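You operate a simulated robot arm through the tools that you are given. There is no shell and no other tool. Be economical: measure what you need, move in short steps, check, and stop when the job is done.

Carry out the task below with a simulated two-armed robot. There is one attempt and no reset: what you move stays moved.

JOB
Set the dial regulator to 300 kPa, coming up from nought.
Fine: work in the white bay and hold it still while you turn; then stand it in the white dish.

It is judged by the outcome, as a careful person would: the job done as asked, and still so three seconds after it is handed in. It fails if anything else is knocked over, pushed out of place, dropped, spilled or broken.

ROBOT AND FRAMES
Two 7-joint arms with two-finger parallel grippers on one trunk, on a base that drives. Base frame: it is fixed to the floor where the robot stands at the start and does not move with it; the origin is under the middle of the robot, x ahead of it, y to its left, z up; the surface under the hand at the start is at about z = 850. Lengths are in mm, angles in rad, forces in N, time in s.
The left shoulder is at the start at [70, 163, 1170], the right one opposite. With the tool pointing down near the work surface each hand reaches from about 400 to 880 mm from the robot's upright axis, wherever it stands, measured 20 degrees to its own side. Places, roughly: white bay [500, 200, 800]; white dish [500, 700, 900]; yellow regulator knob [500, -200, 1000]. Payload 3.43 kg a hand.
The TCP of each hand is the grasp point between the finger pads, 34 mm short of the fingertips. In the tool frame z runs along the fingers and y along their closing line. The gripper opens to 128 mm. The fingers are 24 mm wide and 12 mm thick; the gripper's body (48 by 130 mm) begins 96 mm behind the TCP.
Orientation is told as [roll, pitch, yaw] about the base's x, y, z axes, in that order, counted from this pose: with the fingers straight down and closing along the base's y, the tool's x points along the base's -x, its y along +y and its z along -z.

CONTROLS
- The arms move only by the tool apply_moves. It takes "left_targets", "right_targets" or both (then of equal length, played together; a hand with none holds still); each is one flat list of numbers, 7 for each row, row after row: the turn, a rotation vector about the tool's x, y, z in rad, then the shift along the tool's x, y, z in mm, then the opening, from 0 (shut) to 1 (fully open). In form: [ax, ay, az, dx, dy, dz, grip, ax, ay, az, dx, dy, dz, grip, ...]. A call has 1 to 12 rows; each row is the pose to reach, as a shift and turn from the pose commanded when the call began, along the tool's axes at that moment. A row lasts 0.2 s, in which the tool goes at most 50 mm and 0.15 rad; a call with a longer step from one row to the next is refused whole, and so is a gripper value outside its range. A pose out of reach is approached as far as the arm can. The call stops where the force on the tool passes 40 N (or 10 N more than at its start, if that is more) or the arm is blocked; 0.2 s more then pass. The fingers move at their own pace (about 153 mm/s each) and stop on an object; they squeeze with about 43 N. The grip force told is the motor's: it shows also when the fingers shut on nothing. Time passes only in rows, and 0.2 s behind the last, so rows that repeat a pose let the fingers close. It gives the time, the measured TCP pose, the force on the tool (base axes), the opening and the grip force at its end, in the units of the frame above (readings bear some noise), with the torque about the TCP (base axes, N m) and any sound that the robot's microphone picked up.
- Cameras (640 x 400 px; columns grow to the right, rows downward): "scene" is now at [149.8, 39.1, 1405.7]; the picture's right is [0.23, -0.97, 0.00], its down [-0.47, -0.11, -0.88] and it looks along [0.85, 0.20, -0.48] (base axes); focal length 214 px, centre (320, 200). "left" rides on the left gripper at [76, 11, -160] in its tool frame; the picture's right is [-0.15, 0.99, 0.00], its down [-0.88, -0.13, -0.46] and it looks along [-0.45, -0.07, 0.89] (tool axes); focal length 234 px, centre (320, 200). "right" rides on the right gripper at [76, -11, -160] in its tool frame; the picture's right is [0.15, 0.99, 0.00], its down [-0.88, 0.13, -0.46] and it looks along [-0.45, 0.07, 0.89] (tool axes); focal length 234 px, centre (320, 200). There is no depth. A picture from a camera that has moved, and an enlarged one, comes with that camera's place and axes in the base frame and with its lens. The place of the scene camera against the robot may be out by one fixed shift of up to 25 mm in any direction.
- grab_frame(camera): a new picture of that camera. No time passes.
- lift_body(by): slides the trunk up (or, below 0, down) by that many mm; the arms and the scene camera ride with it, the base frame stays. It gives what a move gives, with no picture.
- steer(legs): drives the robot by 1 to 6 legs, each [ahead, left, turn to the left] in mm, mm and rad, along the robot's own axes; the way and the turn of a leg run together, so that a leg with both is an arc; at most 1500 mm and 3.142 rad a leg. The arms and the cameras ride along, it lands a little off, and it stops where it bumps. It gives what a move gives.
- pan_tilt(pan, tilt): turns the head with the scene camera to pan (to the left, within 1.501 rad either way) and tilt (down, from -0.506 to 1.204), counted from straight ahead of the robot. It gives what a move gives.
- close_up(camera, box): a new picture of the part [left, top, right, bottom] of that camera's present view, enlarged. No time passes.
- job_done(): hands the job in; it is judged then, once.

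Work in short steps. Places have to be worked out from the pictures, the camera data and where the tool is seen: move nearer, look again, correct. Check each grasp and each placing, and mend what went wrong. You have 120 turns and 88 pictures in all, those below and enlarged ones among them. Open the grippers and draw the arms clear of the work before you hand the job in, unless the task says otherwise; then end with one line.

The tools are called after "Call:" by a JSON object that holds its "api" and its "payload". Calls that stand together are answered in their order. apply_moves: Moves the arms, as the interface text tells. Its arguments: {"type":"object","properties":{"left_targets":{"type":"array"},"right_targets":{"type":"array"}},"required":[]} The other tools are called the same way: lift_body (by) slides the trunk up or down; steer (legs) drives the base; pan_tilt (pan, tilt) turns the head that bears the scene camera; grab_frame (camera) takes a picture; close_up (camera, box) takes an enlarged picture of a part of a camera's view; job_done () hands the job in.

At the start:

```text
t: 0.0
left_tool_pos: [456.7, 250.4, 1312.3]
left_orientation: [-0.002, 0.0, -0.002]
left_wrist_force: [0.0, -0.3, 0.4]
left_ft_torque: [-0.01, 0.02, 0.0]
left_width: 128.2
left_gripper_force: 0.1
right_tool_pos: [505.3, -132.8, 1244.6]
right_orientation: [0.001, 0.0, 0.0]
right_wrist_force: [0.4, -0.6, 0.3]
right_ft_torque: [0.01, -0.01, 0.0]
right_width: 128.1
right_gripper_force: 0.0
trunk travel left (down, up): [-650.0, 290.0]
robot x, y, heading: [2.5, 0.1, 0.001]
head pan, tilt: [0.23, 0.503]
```

scene: 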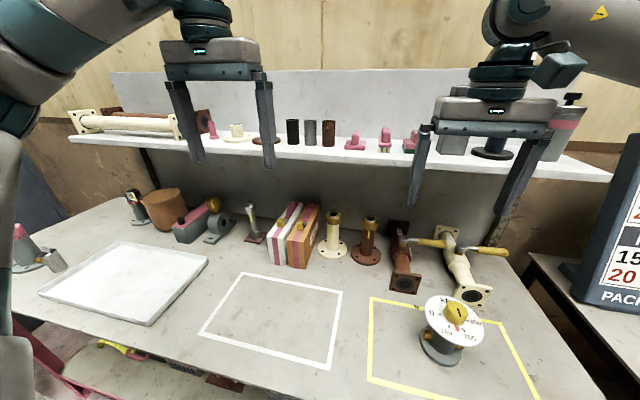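
right: 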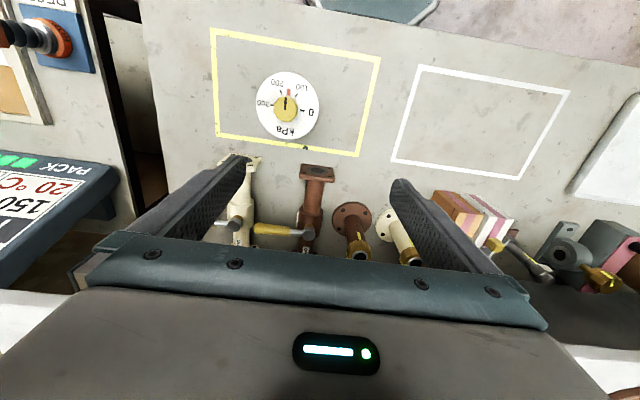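
left: 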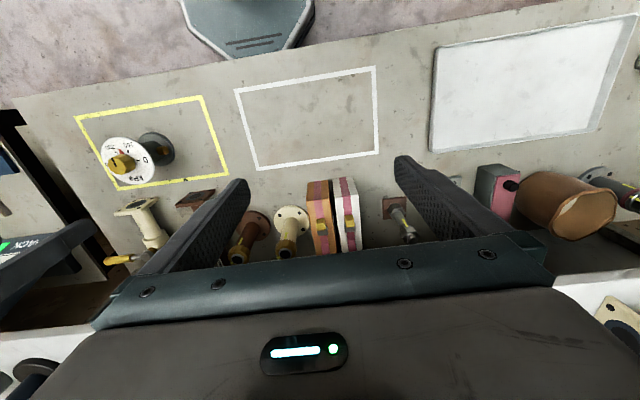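

The regulator stands in the yellow bay, its dial on top. I take close-ups to read the dial and its shape.

Call:
{"api": "close_up", "payload": {"camera": "right", "box": [235, 55, 345, 150]}}

Call:
{"api": "close_up", "payload": {"camera": "scene", "box": [390, 270, 510, 380]}}

Call:
{"api": "close_up", "payload": {"camera": "left", "box": [70, 90, 230, 190]}}

```text
4.21 times, centred on (290, 102) of right
camera zoom: at [428.1, -143.3, 1405.8], right [-0.15, 0.99, 0.0], down [0.88, 0.13, 0.46], along [0.45, 0.07, -0.89], focal length 986 px, centre (446, 610)
```

zoom: 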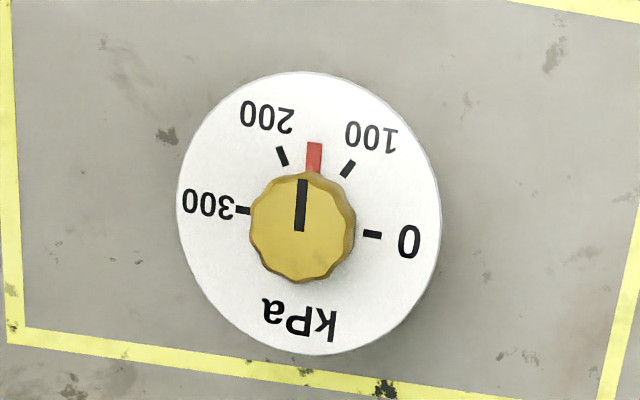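

```text
3.64 times, centred on (450, 325) of scene
camera zoom: at [149.8, 39.1, 1405.7], right [0.23, -0.97, 0.0], down [-0.47, -0.11, -0.88], along [0.85, 0.2, -0.48], focal length 780 px, centre (-153, -254)
```

zoom: 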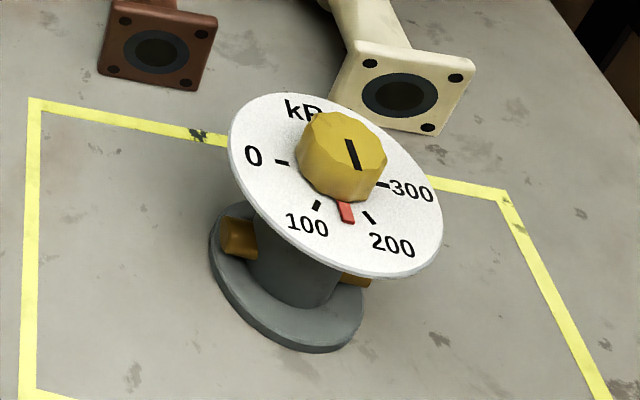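

```text
4.00 times, centred on (150, 140) of left
camera zoom: at [380.0, 262.2, 1472.6], right [0.15, 0.99, 0.0], down [0.88, -0.13, 0.46], along [0.45, -0.07, -0.89], focal length 937 px, centre (1000, 440)
```

zoom: 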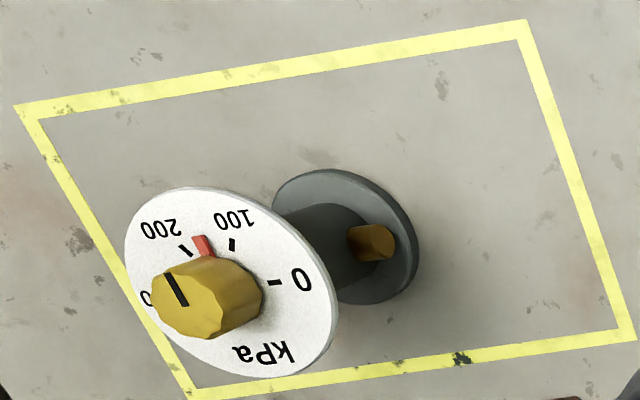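

Triangulating puts the knob top at about (477,-192,992), the disc (about 110 mm wide) at z≈963, and the body axis at (476,-193) with ports pointing ±y at z≈900. I'll grip the body with the left hand from the +y side, under the disc. First I clear the right arm and yaw the left hand.

Call:
{"api": "apply_moves", "payload": {"left_targets": [0, 0, -0.143, 0, 0, 0, 1, 0, 0, -0.286, 0, 0, 0, 1, 0, 0, -0.429, 0, 0, 0, 1, 0, 0, -0.572, 0, 0, 0, 1, 0, 0, -0.715, 0, 0, 0, 1, 0, 0, -0.858, 0, 0, 0, 1, 0, 0, -1.0, 0, 0, 0, 1, 0, 0, -1.143, 0, 0, 0, 1, 0, 0, -1.286, 0, 0, 0, 1, 0, 0, -1.429, 0, 0, 0, 1, 0, 0, -1.571, 0, 0, 0, 1], "right_targets": [0, 0, 0, 0, -30, 0, 1, 0, 0, 0, 0, -60, 0, 1, 0, 0, 0, 0, -90, 0, 1, 0, 0, 0, 0, -120, 0, 1, 0, 0, 0, 0, -150, 0, 1, 0, 0, 0, 0, -180, 0, 1, 0, 0, 0, 0, -200, 0, 1, 0, 0, 0, 0, -200, 0, 1, 0, 0, 0, 0, -200, 0, 1, 0, 0, 0, 0, -200, 0, 1, 0, 0, 0, 0, -200, 0, 1]}}

```text
t: 2.4
left_tool_pos: [456.9, 251.7, 1312.0]
left_orientation: [-0.001, 0.002, 1.574]
left_wrist_force: [-0.3, -0.4, 0.8]
left_ft_torque: [-0.01, -0.02, -0.05]
left_width: 127.9
left_gripper_force: 0.1
right_tool_pos: [505.0, -332.1, 1244.5]
right_orientation: [0.0, 0.0, -0.001]
right_wrist_force: [0.0, 0.4, -0.2]
right_ft_torque: [-0.03, -0.04, 0.01]
right_width: 127.7
right_gripper_force: 0.1
trunk travel left (down, up): [-650.0, 290.0]
robot x, y, heading: [4.8, -1.9, -0.003]
head pan, tilt: [0.23, 0.503]
```

Yaw worked. Now I tilt the hand to point toward -y and slightly down, lowering it a little.

Call:
{"api": "apply_moves", "payload": {"left_targets": [0, 0.144, 0, 12, 0, 20, 1, 0, 0.288, 0, 25, 0, 40, 1, 0, 0.432, 0, 37, 0, 60, 1, 0, 0.576, 0, 50, 0, 80, 1, 0, 0.72, 0, 62, 0, 100, 1, 0, 0.864, 0, 75, 0, 120, 1, 0, 1.008, 0, 87, 0, 140, 1, 0, 1.15, 0, 100, 0, 150, 1]}}

Call:
{"api": "grab_frame", "payload": {"camera": "left"}}

Call:
{"api": "grab_frame", "payload": {"camera": "scene"}}

```text
t: 4.2
left_tool_pos: [457.9, 149.8, 1162.5]
left_orientation: [-0.002, 1.153, 1.569]
left_wrist_force: [0.1, 0.8, 0.4]
left_ft_torque: [-0.03, 0.02, 0.0]
left_width: 127.6
left_gripper_force: 0.0
right_tool_pos: [504.5, -331.5, 1244.2]
right_orientation: [0.001, 0.0, -0.001]
right_wrist_force: [0.1, -0.4, -0.4]
right_ft_torque: [0.0, -0.02, -0.03]
right_width: 128.1
right_gripper_force: 0.1
trunk travel left (down, up): [-650.0, 290.0]
robot x, y, heading: [-1.3, -0.3, -0.006]
head pan, tilt: [0.23, 0.503]
```

```text
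81 pictures are left
camera left: at [444.9, 265.8, 1296.6], right [-0.99, 0.06, -0.13], down [0.13, 0.77, -0.62], along [0.07, -0.63, -0.77], focal length 234 px, centre (320, 200)
```

left: 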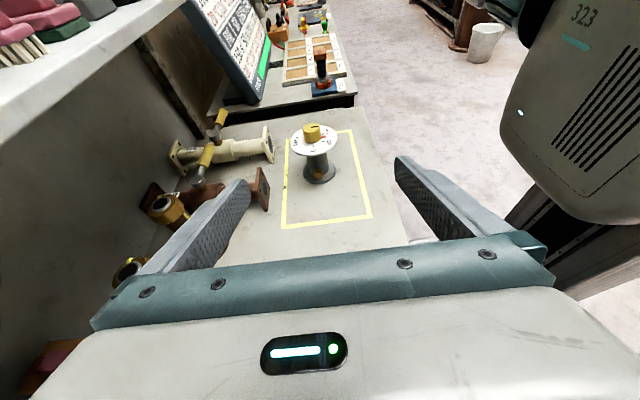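

```text
80 pictures are left
camera scene: at [150.1, 39.5, 1405.8], right [0.23, -0.97, 0.0], down [-0.47, -0.11, -0.88], along [0.85, 0.2, -0.48], focal length 214 px, centre (320, 200)
```

scene: 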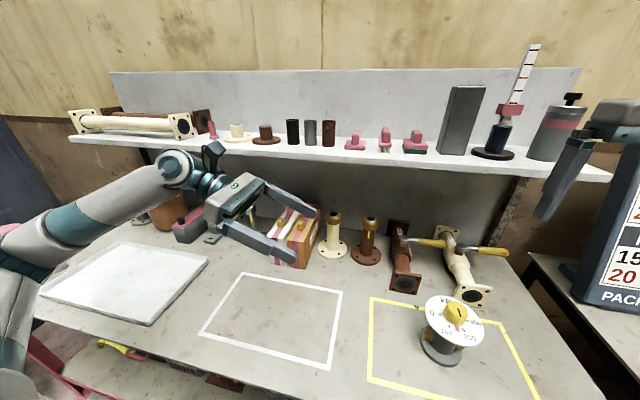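

The orientation is good. I advance along to a pre-grasp about 130 mm short of the body.

Call:
{"api": "apply_moves", "payload": {"left_targets": [0, 0, 0, -12, -2.2, 36, 1, 0, 0, 0, -24, -4.5, 72, 1, 0, 0, 0, -36, -6.7, 108, 1, 0, 0, 0, -48, -9, 144, 1, 0, 0, 0, -60, -11.2, 180, 1, 0, 0, 0, -72, -13.5, 216, 1, 0, 0, 0, -84, -15.7, 252, 1, 0, 0, 0, -96, -18, 287, 1]}}

Call:
{"api": "grab_frame", "payload": {"camera": "left"}}

Call:
{"api": "grab_frame", "payload": {"camera": "scene"}}

```text
t: 6.0
left_tool_pos: [474.2, -75.1, 960.1]
left_orientation: [-0.001, 1.15, 1.57]
left_wrist_force: [-0.5, 1.2, 0.1]
left_ft_torque: [0.02, 0.02, -0.03]
left_width: 128.1
left_gripper_force: 0.0
right_tool_pos: [504.4, -333.2, 1243.3]
right_orientation: [0.0, 0.002, 0.0]
right_wrist_force: [-0.1, -0.2, -0.2]
right_ft_torque: [0.03, -0.01, 0.0]
right_width: 127.8
right_gripper_force: 0.0
trunk travel left (down, up): [-650.0, 290.0]
robot x, y, heading: [1.1, 3.5, 0.002]
head pan, tilt: [0.23, 0.503]
```

```text
79 pictures are left
camera left: at [461.2, 39.7, 1094.6], right [-0.99, 0.06, -0.13], down [0.13, 0.77, -0.62], along [0.07, -0.63, -0.77], focal length 234 px, centre (320, 200)
```

left: 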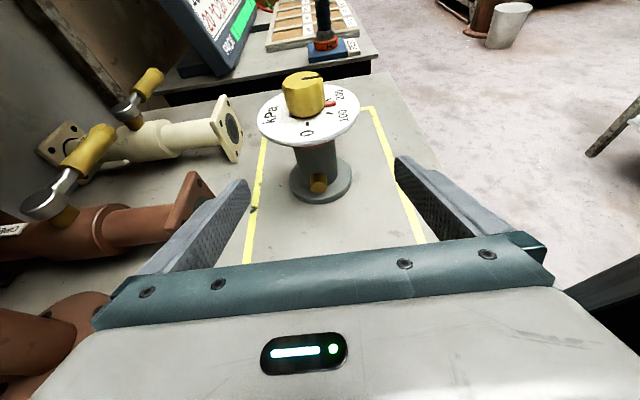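

```text
78 pictures are left
camera scene: at [150.3, 38.2, 1405.8], right [0.23, -0.97, 0.0], down [-0.47, -0.11, -0.88], along [0.85, 0.2, -0.48], focal length 214 px, centre (320, 200)
```

scene: 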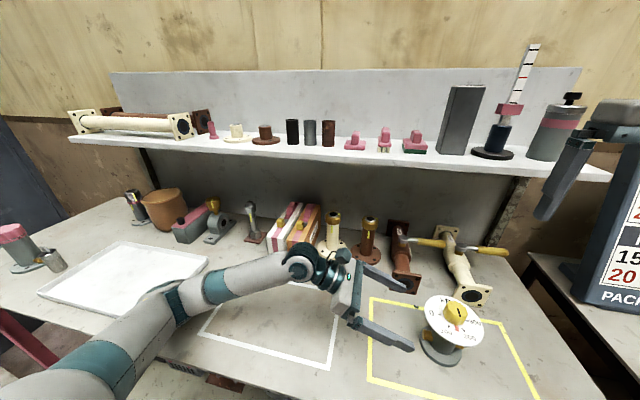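

The body axis is at about (479,-193), the port at z≈900, and the fingers are clear of the pipes. I slide in and stop before closing to check.

Call:
{"api": "apply_moves", "payload": {"left_targets": [0, 0, 0, 0, -4.8, 25, 1, 0, 0, 0, -1, -4.8, 50, 1, 0, 0, 0, -1.6, -4.8, 75, 1, 0, 0, 0, -1.6, -4.8, 95, 1, 0, 0, 0, -1.6, -4.8, 115, 1, 0, 0, 0, -1.6, -4.8, 130, 1]}}

Call:
{"api": "grab_frame", "payload": {"camera": "left"}}

Call:
{"api": "close_up", "payload": {"camera": "scene", "box": [340, 230, 520, 390]}}

```text
t: 7.5
left_tool_pos: [527.7, -110.1, 964.6]
left_orientation: [-0.368, 1.09, 1.341]
left_wrist_force: [-0.1, -0.7, -4.1]
left_ft_torque: [0.11, -0.15, 0.02]
left_width: 128.0
left_gripper_force: 0.0
right_tool_pos: [514.3, -270.8, 1248.1]
right_orientation: [0.008, -0.015, 0.076]
right_wrist_force: [0.2, -0.9, 0.0]
right_ft_torque: [0.15, -0.01, 0.03]
right_width: 128.0
right_gripper_force: 0.2
trunk travel left (down, up): [-650.0, 290.0]
robot x, y, heading: [4.1, 31.4, 0.08]
head pan, tilt: [0.23, 0.503]
stopped in row 6 (left hand): the arm was blocked; the commanded pose is now the measured one
```

```text
77 pictures are left
camera left: at [482.5, -3.5, 1099.6], right [-0.96, -0.03, -0.29], down [0.15, 0.81, -0.56], along [0.26, -0.58, -0.77], focal length 234 px, centre (320, 200)
```

left: 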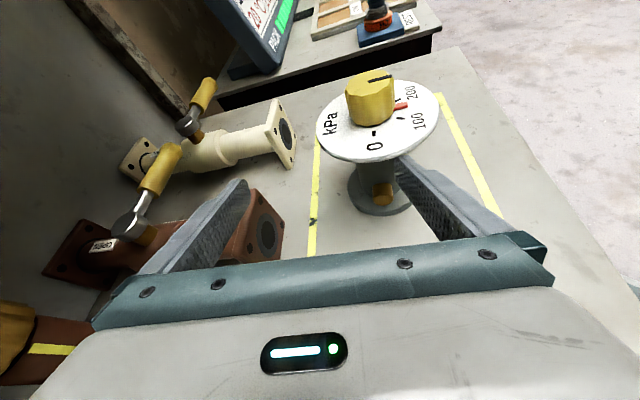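

```text
2.50 times, centred on (430, 310) of scene
camera zoom: at [131.2, 68.4, 1407.2], right [0.3, -0.95, 0.0], down [-0.45, -0.14, -0.88], along [0.84, 0.27, -0.47], focal length 536 px, centre (45, -75)
```

zoom: 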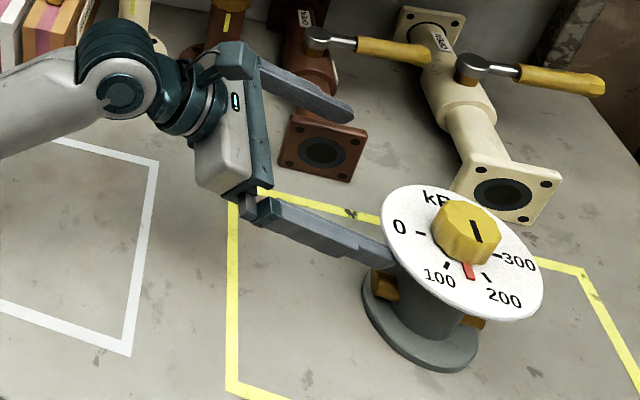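

The arm got blocked and shoved the base a little (31 mm, 0.08 rad), so the elbow probably met the bench edge. The regulator still stands; I back out along the fingers.

Call:
{"api": "apply_moves", "payload": {"left_targets": [0, 0, 0, 0, 0, -15, 1, 0, 0, 0, 0, 0, -35, 1, 0, 0, 0, 0, 0, -60, 1, 0, 0, 0, 0, 0, -85, 1, 0, 0, 0, 0, 0, -110, 1]}}

Call:
{"api": "pan_tilt", "payload": {"pan": 0.5, "tilt": 0.95}}

Call:
{"api": "grab_frame", "payload": {"camera": "scene"}}

Call:
{"api": "grab_frame", "payload": {"camera": "left"}}

```text
t: 8.9
left_tool_pos: [512.4, -37.2, 1022.9]
left_orientation: [-0.405, 1.104, 1.274]
left_wrist_force: [-1.1, -0.5, 0.9]
left_ft_torque: [0.08, -0.01, 0.06]
left_width: 128.1
left_gripper_force: 0.0
right_tool_pos: [514.6, -284.0, 1245.5]
right_orientation: [0.009, -0.013, 0.061]
right_wrist_force: [-0.8, 1.2, 0.2]
right_ft_torque: [-0.09, -0.09, -0.06]
right_width: 127.8
right_gripper_force: 0.0
trunk travel left (down, up): [-650.0, 290.0]
robot x, y, heading: [2.8, 27.2, 0.059]
head pan, tilt: [0.23, 0.503]
stopped in row 5 (left hand): the arm was blocked; the commanded pose is now the measured one
```

```text
t: 9.8
left_tool_pos: [516.1, -35.3, 1017.5]
left_orientation: [-0.381, 1.099, 1.3]
left_wrist_force: [-1.0, -0.3, 0.5]
left_ft_torque: [0.01, 0.03, -0.01]
left_width: 128.0
left_gripper_force: 0.0
right_tool_pos: [519.8, -287.5, 1243.8]
right_orientation: [0.012, -0.005, 0.06]
right_wrist_force: [-0.5, 1.0, 0.6]
right_ft_torque: [0.0, 0.03, 0.01]
right_width: 128.1
right_gripper_force: 0.0
trunk travel left (down, up): [-650.0, 290.0]
robot x, y, heading: [4.6, 28.7, 0.058]
head pan, tilt: [0.499, 0.949]
```

```text
75 pictures are left
camera scene: at [118.7, 72.3, 1369.8], right [0.53, -0.85, -0.01], down [-0.69, -0.42, -0.59], along [0.5, 0.32, -0.81], focal length 214 px, centre (320, 200)
```

scene: 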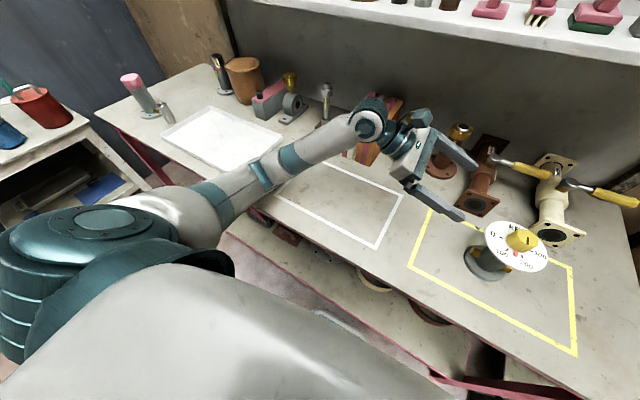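

```text
74 pictures are left
camera left: at [472.7, 73.8, 1151.3], right [-0.95, -0.01, -0.3], down [0.17, 0.8, -0.57], along [0.24, -0.6, -0.77], focal length 234 px, centre (320, 200)
```

left: 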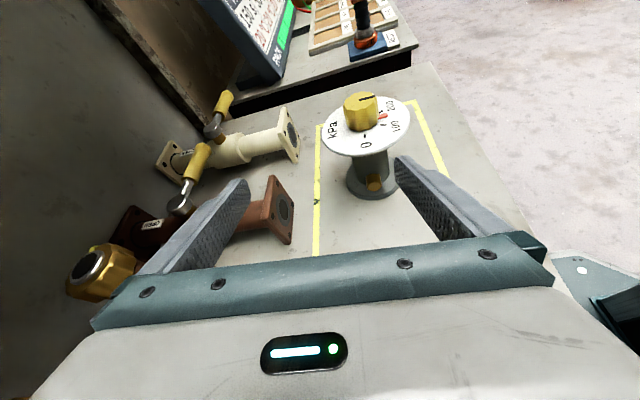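

The left upper arm hangs low and the forearm presses on the bench's front edge. Raising the trunk should free it; the hand is clear of the disc.

Call:
{"api": "lift_body", "payload": {"by": 150}}

Call:
{"api": "grab_frame", "payload": {"camera": "scene"}}

```text
t: 11.6
left_tool_pos: [520.6, -22.3, 1162.9]
left_orientation: [-0.363, 1.114, 1.317]
left_wrist_force: [-0.1, -0.7, 0.3]
left_ft_torque: [0.01, 0.0, 0.01]
left_width: 127.9
left_gripper_force: 0.0
right_tool_pos: [527.1, -271.6, 1394.7]
right_orientation: [-0.002, -0.001, 0.063]
right_wrist_force: [-0.7, -0.2, -0.3]
right_ft_torque: [0.01, 0.01, 0.0]
right_width: 127.9
right_gripper_force: 0.0
trunk travel left (down, up): [-800.0, 140.0]
robot x, y, heading: [1.4, 29.8, 0.061]
head pan, tilt: [0.499, 0.949]
```

```text
73 pictures are left
camera scene: at [125.5, 88.1, 1518.6], right [0.53, -0.85, 0.0], down [-0.69, -0.43, -0.58], along [0.49, 0.31, -0.81], focal length 214 px, centre (320, 200)
```

scene: 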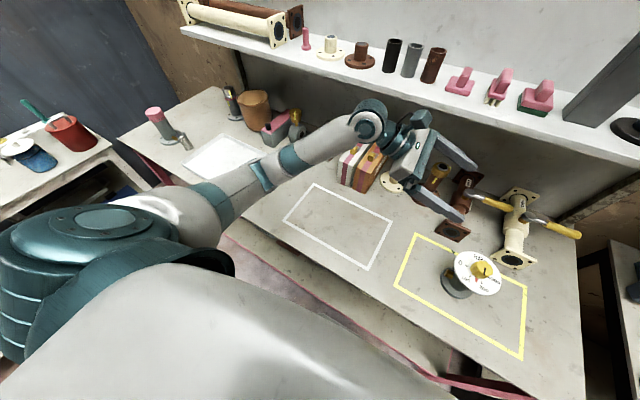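

The forearm is free now. I straighten the base and shift it right so the regulator lies better for the left hand.

Call:
{"api": "steer", "payload": {"legs": [[0, 0, -0.06], [0, -150, 0]]}}

```text
t: 13.4
left_tool_pos: [517.6, -201.0, 1162.9]
left_orientation: [-0.364, 1.116, 1.262]
left_wrist_force: [-0.2, 0.6, -0.2]
left_ft_torque: [0.04, 0.0, -0.01]
left_width: 127.9
left_gripper_force: 0.0
right_tool_pos: [508.5, -449.3, 1394.6]
right_orientation: [-0.004, -0.001, 0.009]
right_wrist_force: [0.1, -0.1, 0.7]
right_ft_torque: [-0.05, -0.01, 0.02]
right_width: 128.0
right_gripper_force: 0.0
trunk travel left (down, up): [-800.0, 140.0]
robot x, y, heading: [4.7, -122.4, 0.01]
head pan, tilt: [0.499, 0.949]
```

I restore the hand orientation and move back in +y at height, ahead of descending.

Call:
{"api": "apply_moves", "payload": {"left_targets": [-0.0416, 0.005, -0.067, -14, 9, -32, 1, -0.083, 0.0105, -0.134, -28, 18, -65, 1, -0.083, 0.0105, -0.134, -42, 27, -98, 1, -0.083, 0.0105, -0.134, -56.5, 35.7, -130, 1]}}

```text
t: 14.4
left_tool_pos: [480.4, -61.9, 1163.6]
left_orientation: [-0.003, 1.15, 1.564]
left_wrist_force: [0.2, 1.0, -0.1]
left_ft_torque: [-0.02, 0.01, 0.04]
left_width: 127.9
left_gripper_force: 0.0
right_tool_pos: [507.7, -450.8, 1395.9]
right_orientation: [-0.003, -0.001, 0.007]
right_wrist_force: [-0.3, 0.0, -0.4]
right_ft_torque: [-0.03, -0.01, -0.02]
right_width: 128.0
right_gripper_force: 0.1
trunk travel left (down, up): [-800.0, 140.0]
robot x, y, heading: [3.2, -124.3, 0.004]
head pan, tilt: [0.499, 0.949]
```

Pose restored at (480,-62,1164). Now straight down to the pre-grasp height.

Call:
{"api": "apply_moves", "payload": {"left_targets": [0, 0, 0, -30, 0, 15.6, 1, 0, 0, 0, -60, 0, 31.2, 1, 0, 0, 0, -90, 0, 46.8, 1, 0, 0, 0, -120, 0, 62.4, 1, 0, 0, 0, -150, 0, 78, 1, 0, 0, 0, -180, 0, 93.8, 1]}}

Call:
{"api": "grab_frame", "payload": {"camera": "scene"}}

Call:
{"api": "grab_frame", "payload": {"camera": "left"}}

```text
t: 15.8
left_tool_pos: [479.5, -77.8, 958.1]
left_orientation: [-0.004, 1.147, 1.568]
left_wrist_force: [0.2, 0.7, 0.8]
left_ft_torque: [-0.01, -0.01, 0.03]
left_width: 128.0
left_gripper_force: 0.1
right_tool_pos: [510.7, -452.5, 1393.8]
right_orientation: [0.0, -0.001, 0.008]
right_wrist_force: [0.0, 0.1, -0.1]
right_ft_torque: [0.01, 0.0, 0.0]
right_width: 128.0
right_gripper_force: 0.0
trunk travel left (down, up): [-800.0, 140.0]
robot x, y, heading: [1.6, -124.7, 0.012]
head pan, tilt: [0.499, 0.949]
```

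```text
72 pictures are left
camera scene: at [128.3, -70.4, 1518.7], right [0.48, -0.88, 0.0], down [-0.71, -0.39, -0.58], along [0.51, 0.28, -0.81], focal length 214 px, centre (320, 200)
```

scene: 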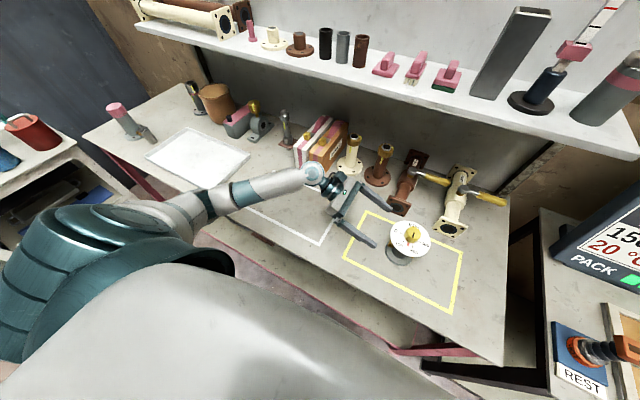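

```text
71 pictures are left
camera left: at [467.6, 36.8, 1093.0], right [-0.99, 0.06, -0.14], down [0.13, 0.78, -0.62], along [0.07, -0.63, -0.78], focal length 234 px, centre (320, 200)
```

left: 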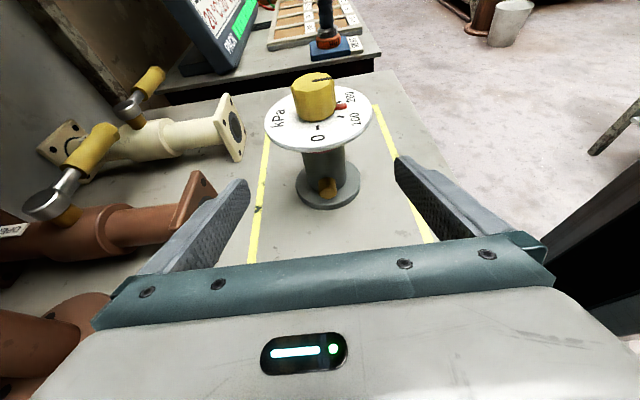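

The regulator is where it was. I slide in again toward (478,-192,904).

Call:
{"api": "apply_moves", "payload": {"left_targets": [0, 0, 0, 0, 1.5, 25, 1, 0, 0, 0, -1, 1.5, 50, 1, 0, 0, 0, -2, 1.5, 75, 1, 0, 0, 0, -2.8, 1.5, 95, 1, 0, 0, 0, -2.8, 1.5, 112, 1, 0, 0, 0, -2.8, 1.5, 126, 1]}}

Call:
{"api": "grab_frame", "payload": {"camera": "left"}}

Call:
{"api": "close_up", "payload": {"camera": "scene", "box": [320, 160, 480, 300]}}

```text
t: 17.2
left_tool_pos: [476.6, -189.1, 901.6]
left_orientation: [-0.001, 1.148, 1.569]
left_wrist_force: [0.2, 0.4, -0.8]
left_ft_torque: [-0.03, 0.02, 0.0]
left_width: 128.2
left_gripper_force: 0.1
right_tool_pos: [510.7, -452.7, 1394.0]
right_orientation: [0.001, 0.001, 0.008]
right_wrist_force: [0.1, 0.5, -0.7]
right_ft_torque: [-0.02, 0.0, 0.02]
right_width: 128.1
right_gripper_force: 0.0
trunk travel left (down, up): [-800.0, 140.0]
robot x, y, heading: [3.1, -124.2, 0.007]
head pan, tilt: [0.499, 0.949]
```

```text
70 pictures are left
camera left: at [463.9, -74.7, 1036.4], right [-0.99, 0.06, -0.13], down [0.13, 0.78, -0.62], along [0.07, -0.63, -0.78], focal length 234 px, centre (320, 200)
```

left: 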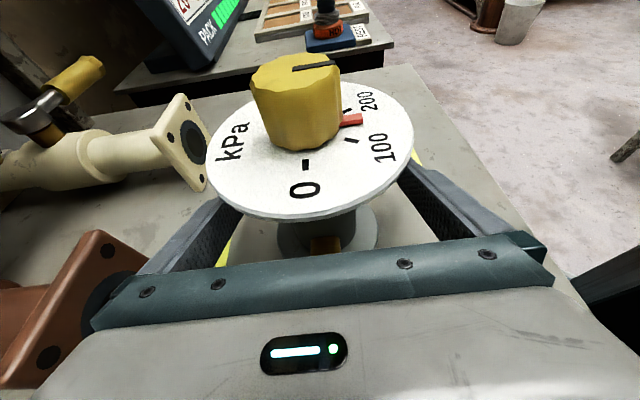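

```text
2.86 times, centred on (400, 230) of scene
camera zoom: at [128.0, -70.5, 1518.6], right [0.48, -0.88, 0.0], down [-0.71, -0.39, -0.58], along [0.51, 0.28, -0.81], focal length 613 px, centre (91, 114)
```

zoom: 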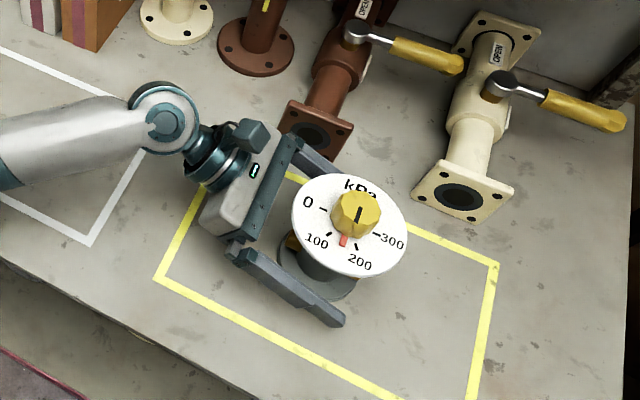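

The body sits between the fingers, with the disc above them. Now I close on the body.

Call:
{"api": "apply_moves", "payload": {"left_targets": [0, 0, 0, 0, 0, 0, 0.7, 0, 0, 0, 0, 0, 0, 0.55, 0, 0, 0, 0, 0, 0, 0.45, 0, 0, 0, 0, 0, 0, 0.35, 0, 0, 0, 0, 0, 0, 0.2, 0, 0, 0, 0, 0, 0, 0, 0, 0, 0, 0, 0, 0, 0]}}

Call:
{"api": "close_up", "payload": {"camera": "scene", "box": [320, 160, 480, 300]}}

```text
t: 18.8
left_tool_pos: [477.5, -188.5, 901.9]
left_orientation: [-0.003, 1.148, 1.569]
left_wrist_force: [1.2, -0.6, 2.6]
left_ft_torque: [-0.06, 0.23, 0.07]
left_width: 51.4
left_gripper_force: 43.1
right_tool_pos: [509.2, -452.8, 1393.4]
right_orientation: [-0.003, 0.0, 0.007]
right_wrist_force: [0.1, 0.7, -0.6]
right_ft_torque: [0.01, 0.0, -0.03]
right_width: 128.1
right_gripper_force: 0.1
trunk travel left (down, up): [-800.0, 140.0]
robot x, y, heading: [4.6, -124.2, 0.005]
head pan, tilt: [0.499, 0.949]
```

```text
2.86 times, centred on (400, 230) of scene
camera zoom: at [128.1, -70.3, 1518.6], right [0.48, -0.88, 0.0], down [-0.71, -0.39, -0.58], along [0.51, 0.28, -0.81], focal length 613 px, centre (91, 114)
```

zoom: 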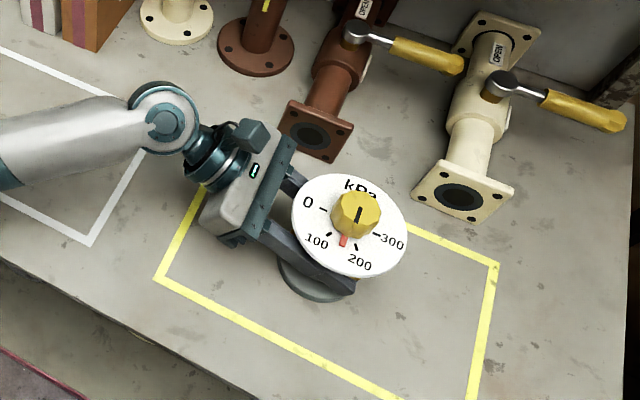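

Gripped at 51 mm. I lift 60 mm and check.

Call:
{"api": "apply_moves", "payload": {"left_targets": [0, 0, 0, 13.7, 0, -6.1, 0, 0, 0, 0, 27.4, 0, -12.3, 0, 0, 0, 0, 41, 0, -18.4, 0, 0, 0, 0, 54.7, 0, -24.6, 0, 0, 0, 0, 54.7, 0, -24.6, 0]}}

Call:
{"api": "grab_frame", "payload": {"camera": "scene"}}

```text
t: 20.0
left_tool_pos: [476.1, -189.0, 963.6]
left_orientation: [0.001, 1.148, 1.569]
left_wrist_force: [-0.8, -0.2, -4.6]
left_ft_torque: [-0.03, 0.01, 0.02]
left_width: 51.4
left_gripper_force: 43.0
right_tool_pos: [509.4, -452.1, 1393.9]
right_orientation: [-0.004, 0.0, 0.008]
right_wrist_force: [-0.6, 1.2, 1.0]
right_ft_torque: [0.0, 0.0, 0.0]
right_width: 127.7
right_gripper_force: 0.0
trunk travel left (down, up): [-800.0, 140.0]
robot x, y, heading: [5.4, -122.2, 0.004]
head pan, tilt: [0.499, 0.949]
```

```text
67 pictures are left
camera scene: at [128.6, -70.2, 1518.5], right [0.48, -0.88, 0.0], down [-0.71, -0.39, -0.58], along [0.51, 0.28, -0.81], focal length 214 px, centre (320, 200)
```

scene: 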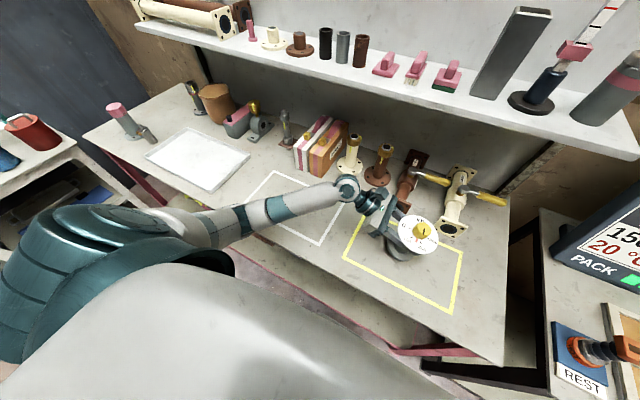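

Lifted securely (about 4.5 N weight). I drive the base left to bring the regulator over the white bay.

Call:
{"api": "steer", "payload": {"legs": [[0, 415, 0]]}}

Call:
{"api": "grab_frame", "payload": {"camera": "scene"}}

```text
t: 22.5
left_tool_pos: [471.7, 224.1, 964.2]
left_orientation: [-0.002, 1.146, 1.582]
left_wrist_force: [0.2, 0.6, -5.4]
left_ft_torque: [-0.03, 0.04, -0.02]
left_width: 51.0
left_gripper_force: 43.1
right_tool_pos: [508.8, -38.5, 1393.7]
right_orientation: [-0.001, 0.0, 0.02]
right_wrist_force: [-0.1, -0.6, -0.7]
right_ft_torque: [-0.01, 0.02, -0.01]
right_width: 128.0
right_gripper_force: 0.0
trunk travel left (down, up): [-800.0, 140.0]
robot x, y, heading: [-0.5, 284.0, 0.015]
head pan, tilt: [0.499, 0.949]
```

```text
66 pictures are left
camera scene: at [123.3, 338.3, 1518.6], right [0.49, -0.87, 0.0], down [-0.71, -0.4, -0.58], along [0.51, 0.29, -0.81], focal length 214 px, centre (320, 200)
```

scene: 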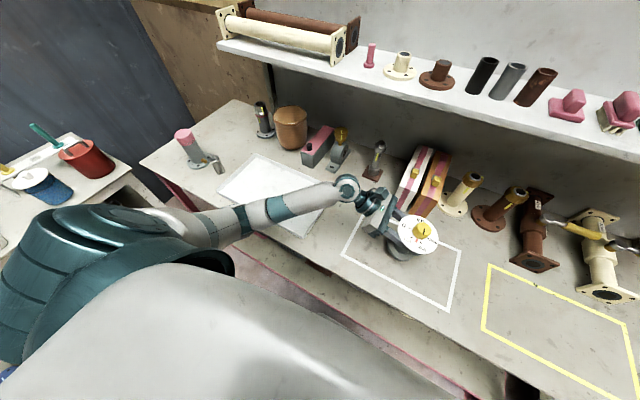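

The regulator is over the middle of the white bay. I set it down, keeping the grip.

Call:
{"api": "apply_moves", "payload": {"left_targets": [0, 0, 0, -13.7, 0, 6.1, 0, 0, 0, 0, -27.4, 0, 12.3, 0, 0, 0, 0, -41, 0, 18.4, 0, 0, 0, 0, -50, 0, 22.4, 0, 0, 0, 0, -54, 0, 24.2, 0, 0, 0, 0, -56.6, 0, 25.3, 0]}}

Call:
{"api": "pan_tilt", "payload": {"pan": 0.1, "tilt": 0.9}}

Call:
{"api": "grab_frame", "payload": {"camera": "scene"}}

Call:
{"api": "grab_frame", "payload": {"camera": "left"}}

Call:
{"api": "grab_frame", "payload": {"camera": "right"}}

```text
t: 23.9
left_tool_pos: [471.2, 224.7, 903.5]
left_orientation: [-0.012, 1.153, 1.573]
left_wrist_force: [1.7, 3.5, 36.6]
left_ft_torque: [-0.01, 0.62, 0.34]
left_width: 51.2
left_gripper_force: 43.2
right_tool_pos: [506.6, -36.7, 1395.7]
right_orientation: [-0.001, -0.001, 0.02]
right_wrist_force: [-0.2, -0.1, -0.2]
right_ft_torque: [0.0, 0.01, 0.02]
right_width: 127.8
right_gripper_force: 0.1
trunk travel left (down, up): [-800.0, 140.0]
robot x, y, heading: [-4.7, 283.5, 0.015]
head pan, tilt: [0.499, 0.949]
```

```text
t: 24.8
left_tool_pos: [471.7, 223.9, 904.1]
left_orientation: [-0.009, 1.148, 1.574]
left_wrist_force: [5.1, -1.3, 37.2]
left_ft_torque: [0.01, 0.66, 0.21]
left_width: 51.4
left_gripper_force: 42.9
right_tool_pos: [507.0, -36.9, 1395.7]
right_orientation: [-0.002, -0.001, 0.022]
right_wrist_force: [0.9, 0.2, 0.7]
right_ft_torque: [-0.02, 0.01, -0.01]
right_width: 127.9
right_gripper_force: 0.0
trunk travel left (down, up): [-800.0, 140.0]
robot x, y, heading: [0.4, 281.8, 0.021]
head pan, tilt: [0.099, 0.901]
```

```text
65 pictures are left
camera scene: at [132.0, 312.5, 1522.5], right [0.12, -0.99, 0.0], down [-0.78, -0.09, -0.62], along [0.62, 0.07, -0.78], focal length 214 px, centre (320, 200)
```

scene: 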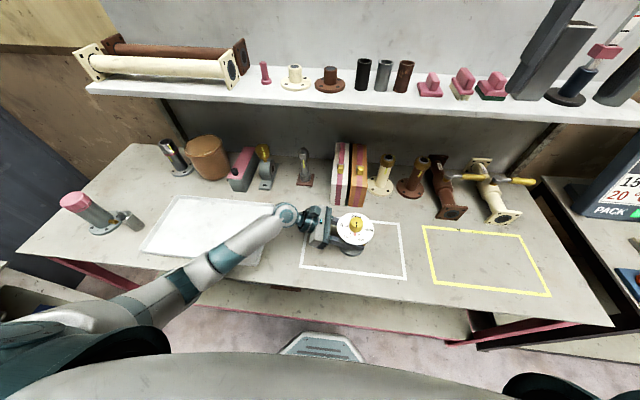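

```text
64 pictures are left
camera left: at [457.1, 338.8, 1038.8], right [-0.99, 0.05, -0.14], down [0.12, 0.78, -0.62], along [0.08, -0.63, -0.77], focal length 234 px, centre (320, 200)
```

left: 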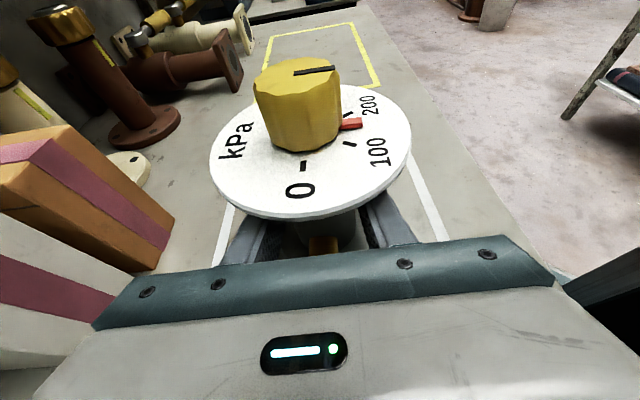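

```text
63 pictures are left
camera right: at [431.0, -49.3, 1556.0], right [-0.17, 0.99, 0.0], down [0.88, 0.15, 0.46], along [0.45, 0.08, -0.89], focal length 234 px, centre (320, 200)
```

right: 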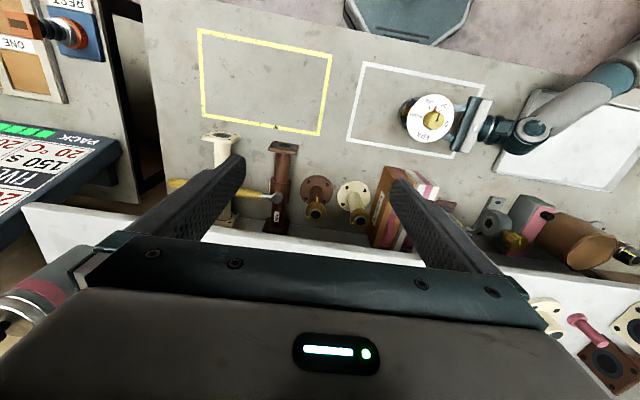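

The regulator is on the table in the white bay, pressed at 37 N; I relieve that by about 1.5 mm. At the same time the right hand goes above the knob, expected axis about (471,220), partly closed.

Call:
{"api": "apply_moves", "payload": {"left_targets": [0, 0, 0, 0.8, 0, -0.3, 0, 0, 0, 0, 1.4, 0, -0.6, 0, 0, 0, 0, 1.4, 0, -0.6, 0, 0, 0, 0, 1.4, 0, -0.6, 0, 0, 0, 0, 1.4, 0, -0.6, 0, 0, 0, 0, 1.4, 0, -0.6, 0, 0, 0, 0, 1.4, 0, -0.6, 0, 0, 0, 0, 1.4, 0, -0.6, 0, 0, 0, 0, 1.4, 0, -0.6, 0, 0, 0, 0, 1.4, 0, -0.6, 0], "right_targets": [0, 0, 0, 3, 25, 25, 0.55, 0, 0, 0, 6, 50, 50, 0.55, 0, 0, 0, 10, 75, 77, 0.55, 0, 0, 0, 14, 100, 104, 0.55, 0, 0, 0, 18, 128, 131, 0.55, 0, 0, 0, 22, 156, 158, 0.55, 0, 0, 0, 26, 184, 185, 0.55, 0, 0, 0, 30, 210, 212, 0.55, 0, 0, 0, 34, 236, 238, 0.55, 0, 0, 0, 41, 257, 255, 0.55]}}

Call:
{"api": "grab_frame", "payload": {"camera": "right"}}

Call:
{"api": "grab_frame", "payload": {"camera": "scene"}}

```text
t: 27.0
left_tool_pos: [471.4, 224.2, 903.4]
left_orientation: [-0.005, 1.148, 1.579]
left_wrist_force: [0.6, -6.2, 23.0]
left_ft_torque: [-0.35, 0.67, 0.09]
left_width: 51.3
left_gripper_force: 43.5
right_tool_pos: [463.2, 218.9, 1139.1]
right_orientation: [0.002, 0.0, 0.02]
right_wrist_force: [1.2, -0.4, -0.2]
right_ft_torque: [0.02, -0.01, 0.01]
right_width: 70.3
right_gripper_force: 0.0
trunk travel left (down, up): [-800.0, 140.0]
robot x, y, heading: [1.3, 286.5, 0.016]
head pan, tilt: [0.099, 0.901]
```

```text
62 pictures are left
camera right: at [386.8, 207.1, 1299.9], right [-0.17, 0.99, 0.0], down [0.88, 0.15, 0.46], along [0.45, 0.08, -0.89], focal length 234 px, centre (320, 200)
```

right: 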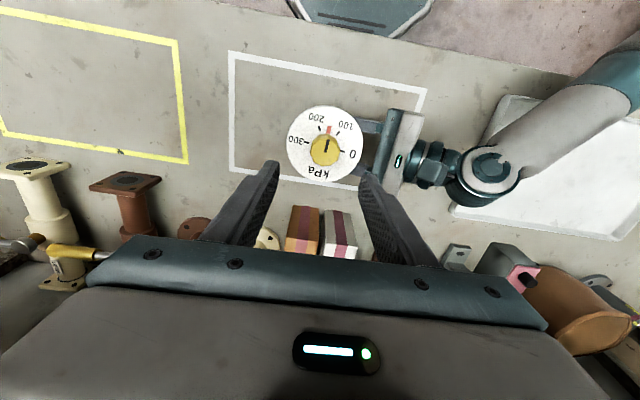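

```text
61 pictures are left
camera scene: at [132.8, 311.8, 1522.4], right [0.12, -0.99, 0.0], down [-0.78, -0.09, -0.62], along [0.62, 0.07, -0.78], focal length 214 px, centre (320, 200)
```

scene: 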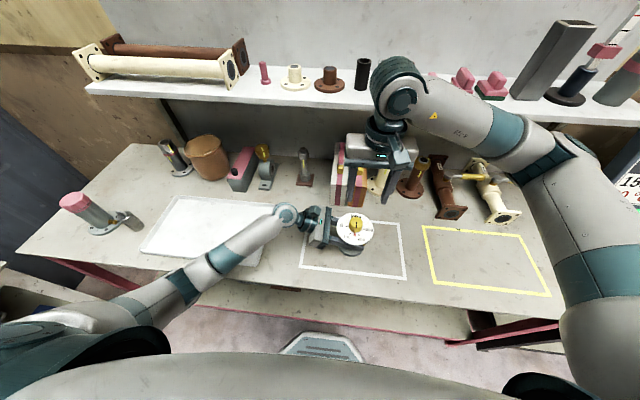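

I zoom in to find the knob axis accurately.

Call:
{"api": "close_up", "payload": {"camera": "right", "box": [275, 95, 375, 195]}}

```text
4.00 times, centred on (325, 145) of right
camera zoom: at [386.8, 207.1, 1299.9], right [-0.17, 0.99, 0.0], down [0.88, 0.15, 0.46], along [0.45, 0.08, -0.89], focal length 937 px, centre (300, 420)
```

zoom: 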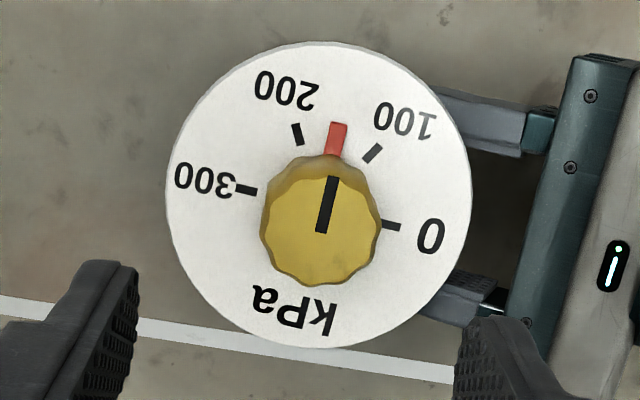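

The knob axis is about (6,9) mm from the tool axis. I correct and come down to TCP z≈1006, which keeps the tips just above the disc.

Call:
{"api": "apply_moves", "payload": {"right_targets": [0, 0, 0, -3, 4.5, 25, 0.55, 0, 0, 0, -6.2, 8.9, 50, 0.55, 0, 0, 0, -6.2, 8.9, 75, 0.55, 0, 0, 0, -6.2, 8.9, 100, 0.55, 0, 0, 0, -6.2, 8.9, 118, 0.55, 0, 0, 0, -6.2, 8.9, 131, 0.55]}}

Call:
{"api": "grab_frame", "payload": {"camera": "right"}}

Call:
{"api": "grab_frame", "payload": {"camera": "left"}}

```text
t: 28.4
left_tool_pos: [472.4, 224.5, 903.7]
left_orientation: [-0.005, 1.148, 1.58]
left_wrist_force: [-1.9, -6.2, 17.8]
left_ft_torque: [0.07, 0.71, 0.21]
left_width: 51.5
left_gripper_force: 43.4
right_tool_pos: [467.9, 228.1, 1007.6]
right_orientation: [-0.001, -0.001, 0.021]
right_wrist_force: [0.4, 0.2, -0.3]
right_ft_torque: [0.02, -0.02, 0.02]
right_width: 70.5
right_gripper_force: 0.0
trunk travel left (down, up): [-800.0, 140.0]
robot x, y, heading: [-1.1, 286.4, 0.022]
head pan, tilt: [0.099, 0.901]
```

```text
59 pictures are left
camera right: at [391.5, 215.9, 1168.6], right [-0.17, 0.99, 0.0], down [0.88, 0.15, 0.46], along [0.45, 0.08, -0.89], focal length 234 px, centre (320, 200)
```

right: 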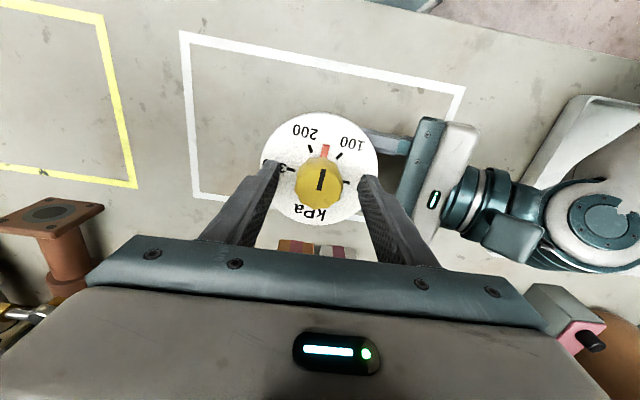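

```text
58 pictures are left
camera left: at [457.4, 338.8, 1038.7], right [-0.99, 0.05, -0.14], down [0.12, 0.78, -0.62], along [0.08, -0.63, -0.78], focal length 234 px, centre (320, 200)
```

left: 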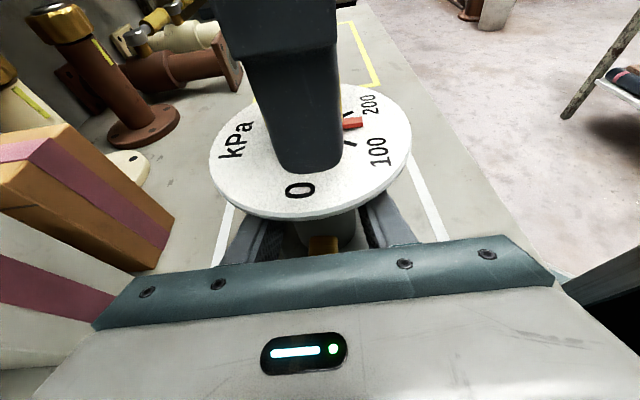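

The tips are just above the disc and the knob is centred. I close on the knob.

Call:
{"api": "apply_moves", "payload": {"right_targets": [0, 0, 0, 1, 0, 1, 0.45, 0, 0, 0, 1, 0, 2, 0.38, 0, 0, 0, 1, 0, 2, 0.3, 0, 0, 0, 1, 0, 2, 0.2, 0, 0, 0, 1, 0, 2, 0, 0, 0, 0, 1, 0, 2, 0]}}

Call:
{"api": "grab_frame", "payload": {"camera": "right"}}

```text
t: 29.8
left_tool_pos: [472.3, 225.5, 903.2]
left_orientation: [-0.004, 1.149, 1.58]
left_wrist_force: [-3.8, -3.3, 15.0]
left_ft_torque: [-0.09, 0.66, 0.26]
left_width: 51.2
left_gripper_force: 43.2
right_tool_pos: [466.6, 226.3, 1006.3]
right_orientation: [0.0, 0.0, 0.021]
right_wrist_force: [-1.3, -1.4, 0.8]
right_ft_torque: [0.41, 0.04, 0.0]
right_width: 38.9
right_gripper_force: 42.8
trunk travel left (down, up): [-800.0, 140.0]
robot x, y, heading: [-3.8, 281.8, 0.019]
head pan, tilt: [0.099, 0.901]
```

```text
57 pictures are left
camera right: at [390.6, 215.4, 1166.8], right [-0.17, 0.99, 0.0], down [0.88, 0.15, 0.46], along [0.45, 0.08, -0.89], focal length 234 px, centre (320, 200)
```

right: 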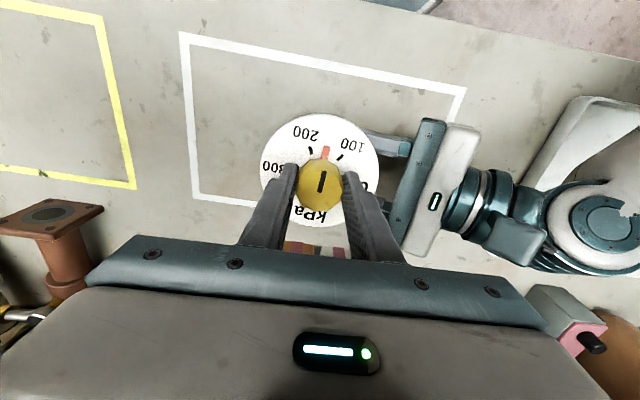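

Knob gripped at 39 mm. I turn it clockwise, toward 0, by 0.6 rad first to check the torque and that the body stays put.

Call:
{"api": "apply_moves", "payload": {"right_targets": [0, 0, 0.12, 0, 0, 0, 0, 0, 0, 0.24, 0, 0, 0, 0, 0, 0, 0.36, 0, 0, 0, 0, 0, 0, 0.48, 0, 0, 0, 0, 0, 0, 0.6, 0, 0, 0, 0]}}

Call:
{"api": "grab_frame", "payload": {"camera": "left"}}

Call:
{"api": "close_up", "payload": {"camera": "right", "box": [250, 90, 400, 240]}}

```text
t: 31.0
left_tool_pos: [472.2, 223.4, 904.8]
left_orientation: [-0.004, 1.149, 1.579]
left_wrist_force: [-2.9, -18.8, 11.9]
left_ft_torque: [0.65, 0.37, 0.02]
left_width: 51.3
left_gripper_force: 43.1
right_tool_pos: [468.5, 228.5, 1006.7]
right_orientation: [0.001, 0.001, -0.58]
right_wrist_force: [2.1, 19.5, -4.3]
right_ft_torque: [1.2, -0.47, 0.08]
right_width: 38.8
right_gripper_force: 43.1
trunk travel left (down, up): [-800.0, 140.0]
robot x, y, heading: [1.4, 287.2, 0.019]
head pan, tilt: [0.099, 0.901]
```

```text
56 pictures are left
camera left: at [458.4, 339.1, 1038.3], right [-0.99, 0.05, -0.14], down [0.12, 0.78, -0.62], along [0.08, -0.63, -0.77], focal length 234 px, centre (320, 200)
```

left: 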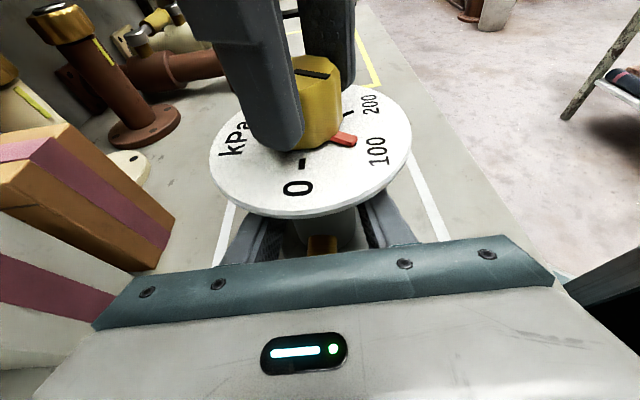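

```text
2.67 times, centred on (325, 165) of right
camera zoom: at [398.2, 261.6, 1167.1], right [0.42, 0.91, 0.0], down [0.81, -0.38, 0.46], along [0.41, -0.19, -0.89], focal length 624 px, centre (307, 293)
```

zoom: 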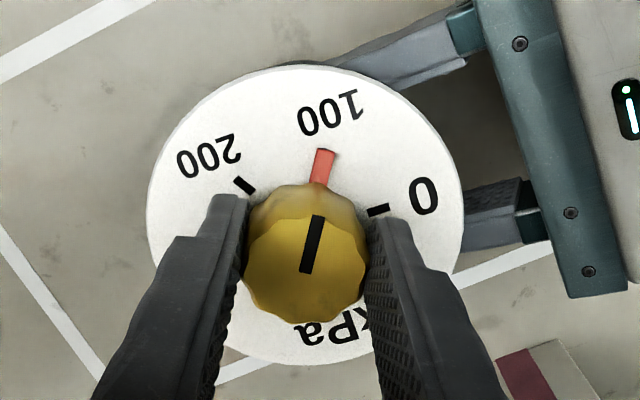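

The body stays still and the knob follows, now near 100. There's a side force of about 19 N, so I shift the right hand about 1.5 mm in +y while turning on toward 0.

Call:
{"api": "apply_moves", "payload": {"right_targets": [0, 0, 0.12, 0.8, 1.3, 0, 0, 0, 0, 0.25, 0.8, 1.3, 0, 0, 0, 0, 0.37, 0.8, 1.3, 0, 0, 0, 0, 0.5, 0.8, 1.3, 0, 0, 0, 0, 0.62, 0.8, 1.3, 0, 0, 0, 0, 0.75, 0.8, 1.3, 0, 0, 0, 0, 0.87, 0.8, 1.3, 0, 0, 0, 0, 1.0, 0.8, 1.3, 0, 0]}}

Call:
{"api": "close_up", "payload": {"camera": "left", "box": [190, 40, 430, 230]}}

Call:
{"api": "close_up", "payload": {"camera": "right", "box": [250, 90, 400, 240]}}

```text
t: 32.8
left_tool_pos: [470.5, 223.2, 903.6]
left_orientation: [0.001, 1.149, 1.58]
left_wrist_force: [-26.0, -15.3, 19.0]
left_ft_torque: [0.26, -1.22, 0.13]
left_width: 50.8
left_gripper_force: 43.4
right_tool_pos: [469.7, 228.8, 1007.1]
right_orientation: [0.006, 0.0, -1.585]
right_wrist_force: [32.8, 13.2, 0.4]
right_ft_torque: [0.86, -1.63, 0.15]
right_width: 38.9
right_gripper_force: 43.0
trunk travel left (down, up): [-800.0, 140.0]
robot x, y, heading: [-1.8, 285.8, 0.019]
head pan, tilt: [0.099, 0.901]
```

```text
2.11 times, centred on (310, 135) of left
camera zoom: at [457.6, 338.6, 1038.6], right [-0.99, 0.05, -0.13], down [0.12, 0.78, -0.62], along [0.07, -0.63, -0.78], focal length 493 px, centre (341, 337)
```

zoom: 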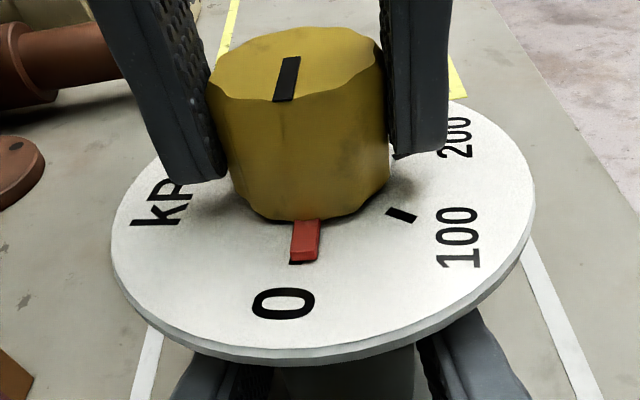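

```text
2.67 times, centred on (325, 165) of right
camera zoom: at [458.1, 305.7, 1167.7], right [0.99, 0.13, 0.01], down [0.12, -0.88, 0.46], along [0.07, -0.45, -0.89], focal length 624 px, centre (307, 293)
```

zoom: 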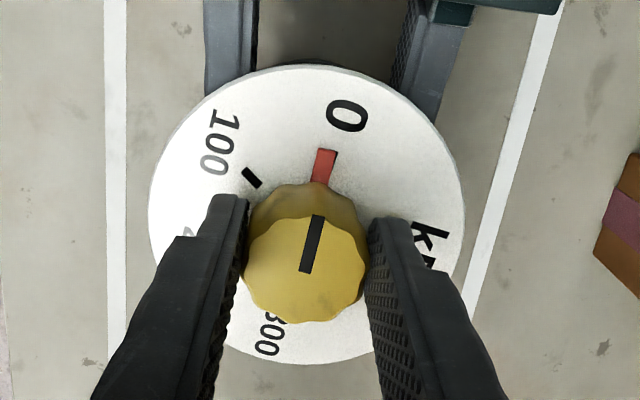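

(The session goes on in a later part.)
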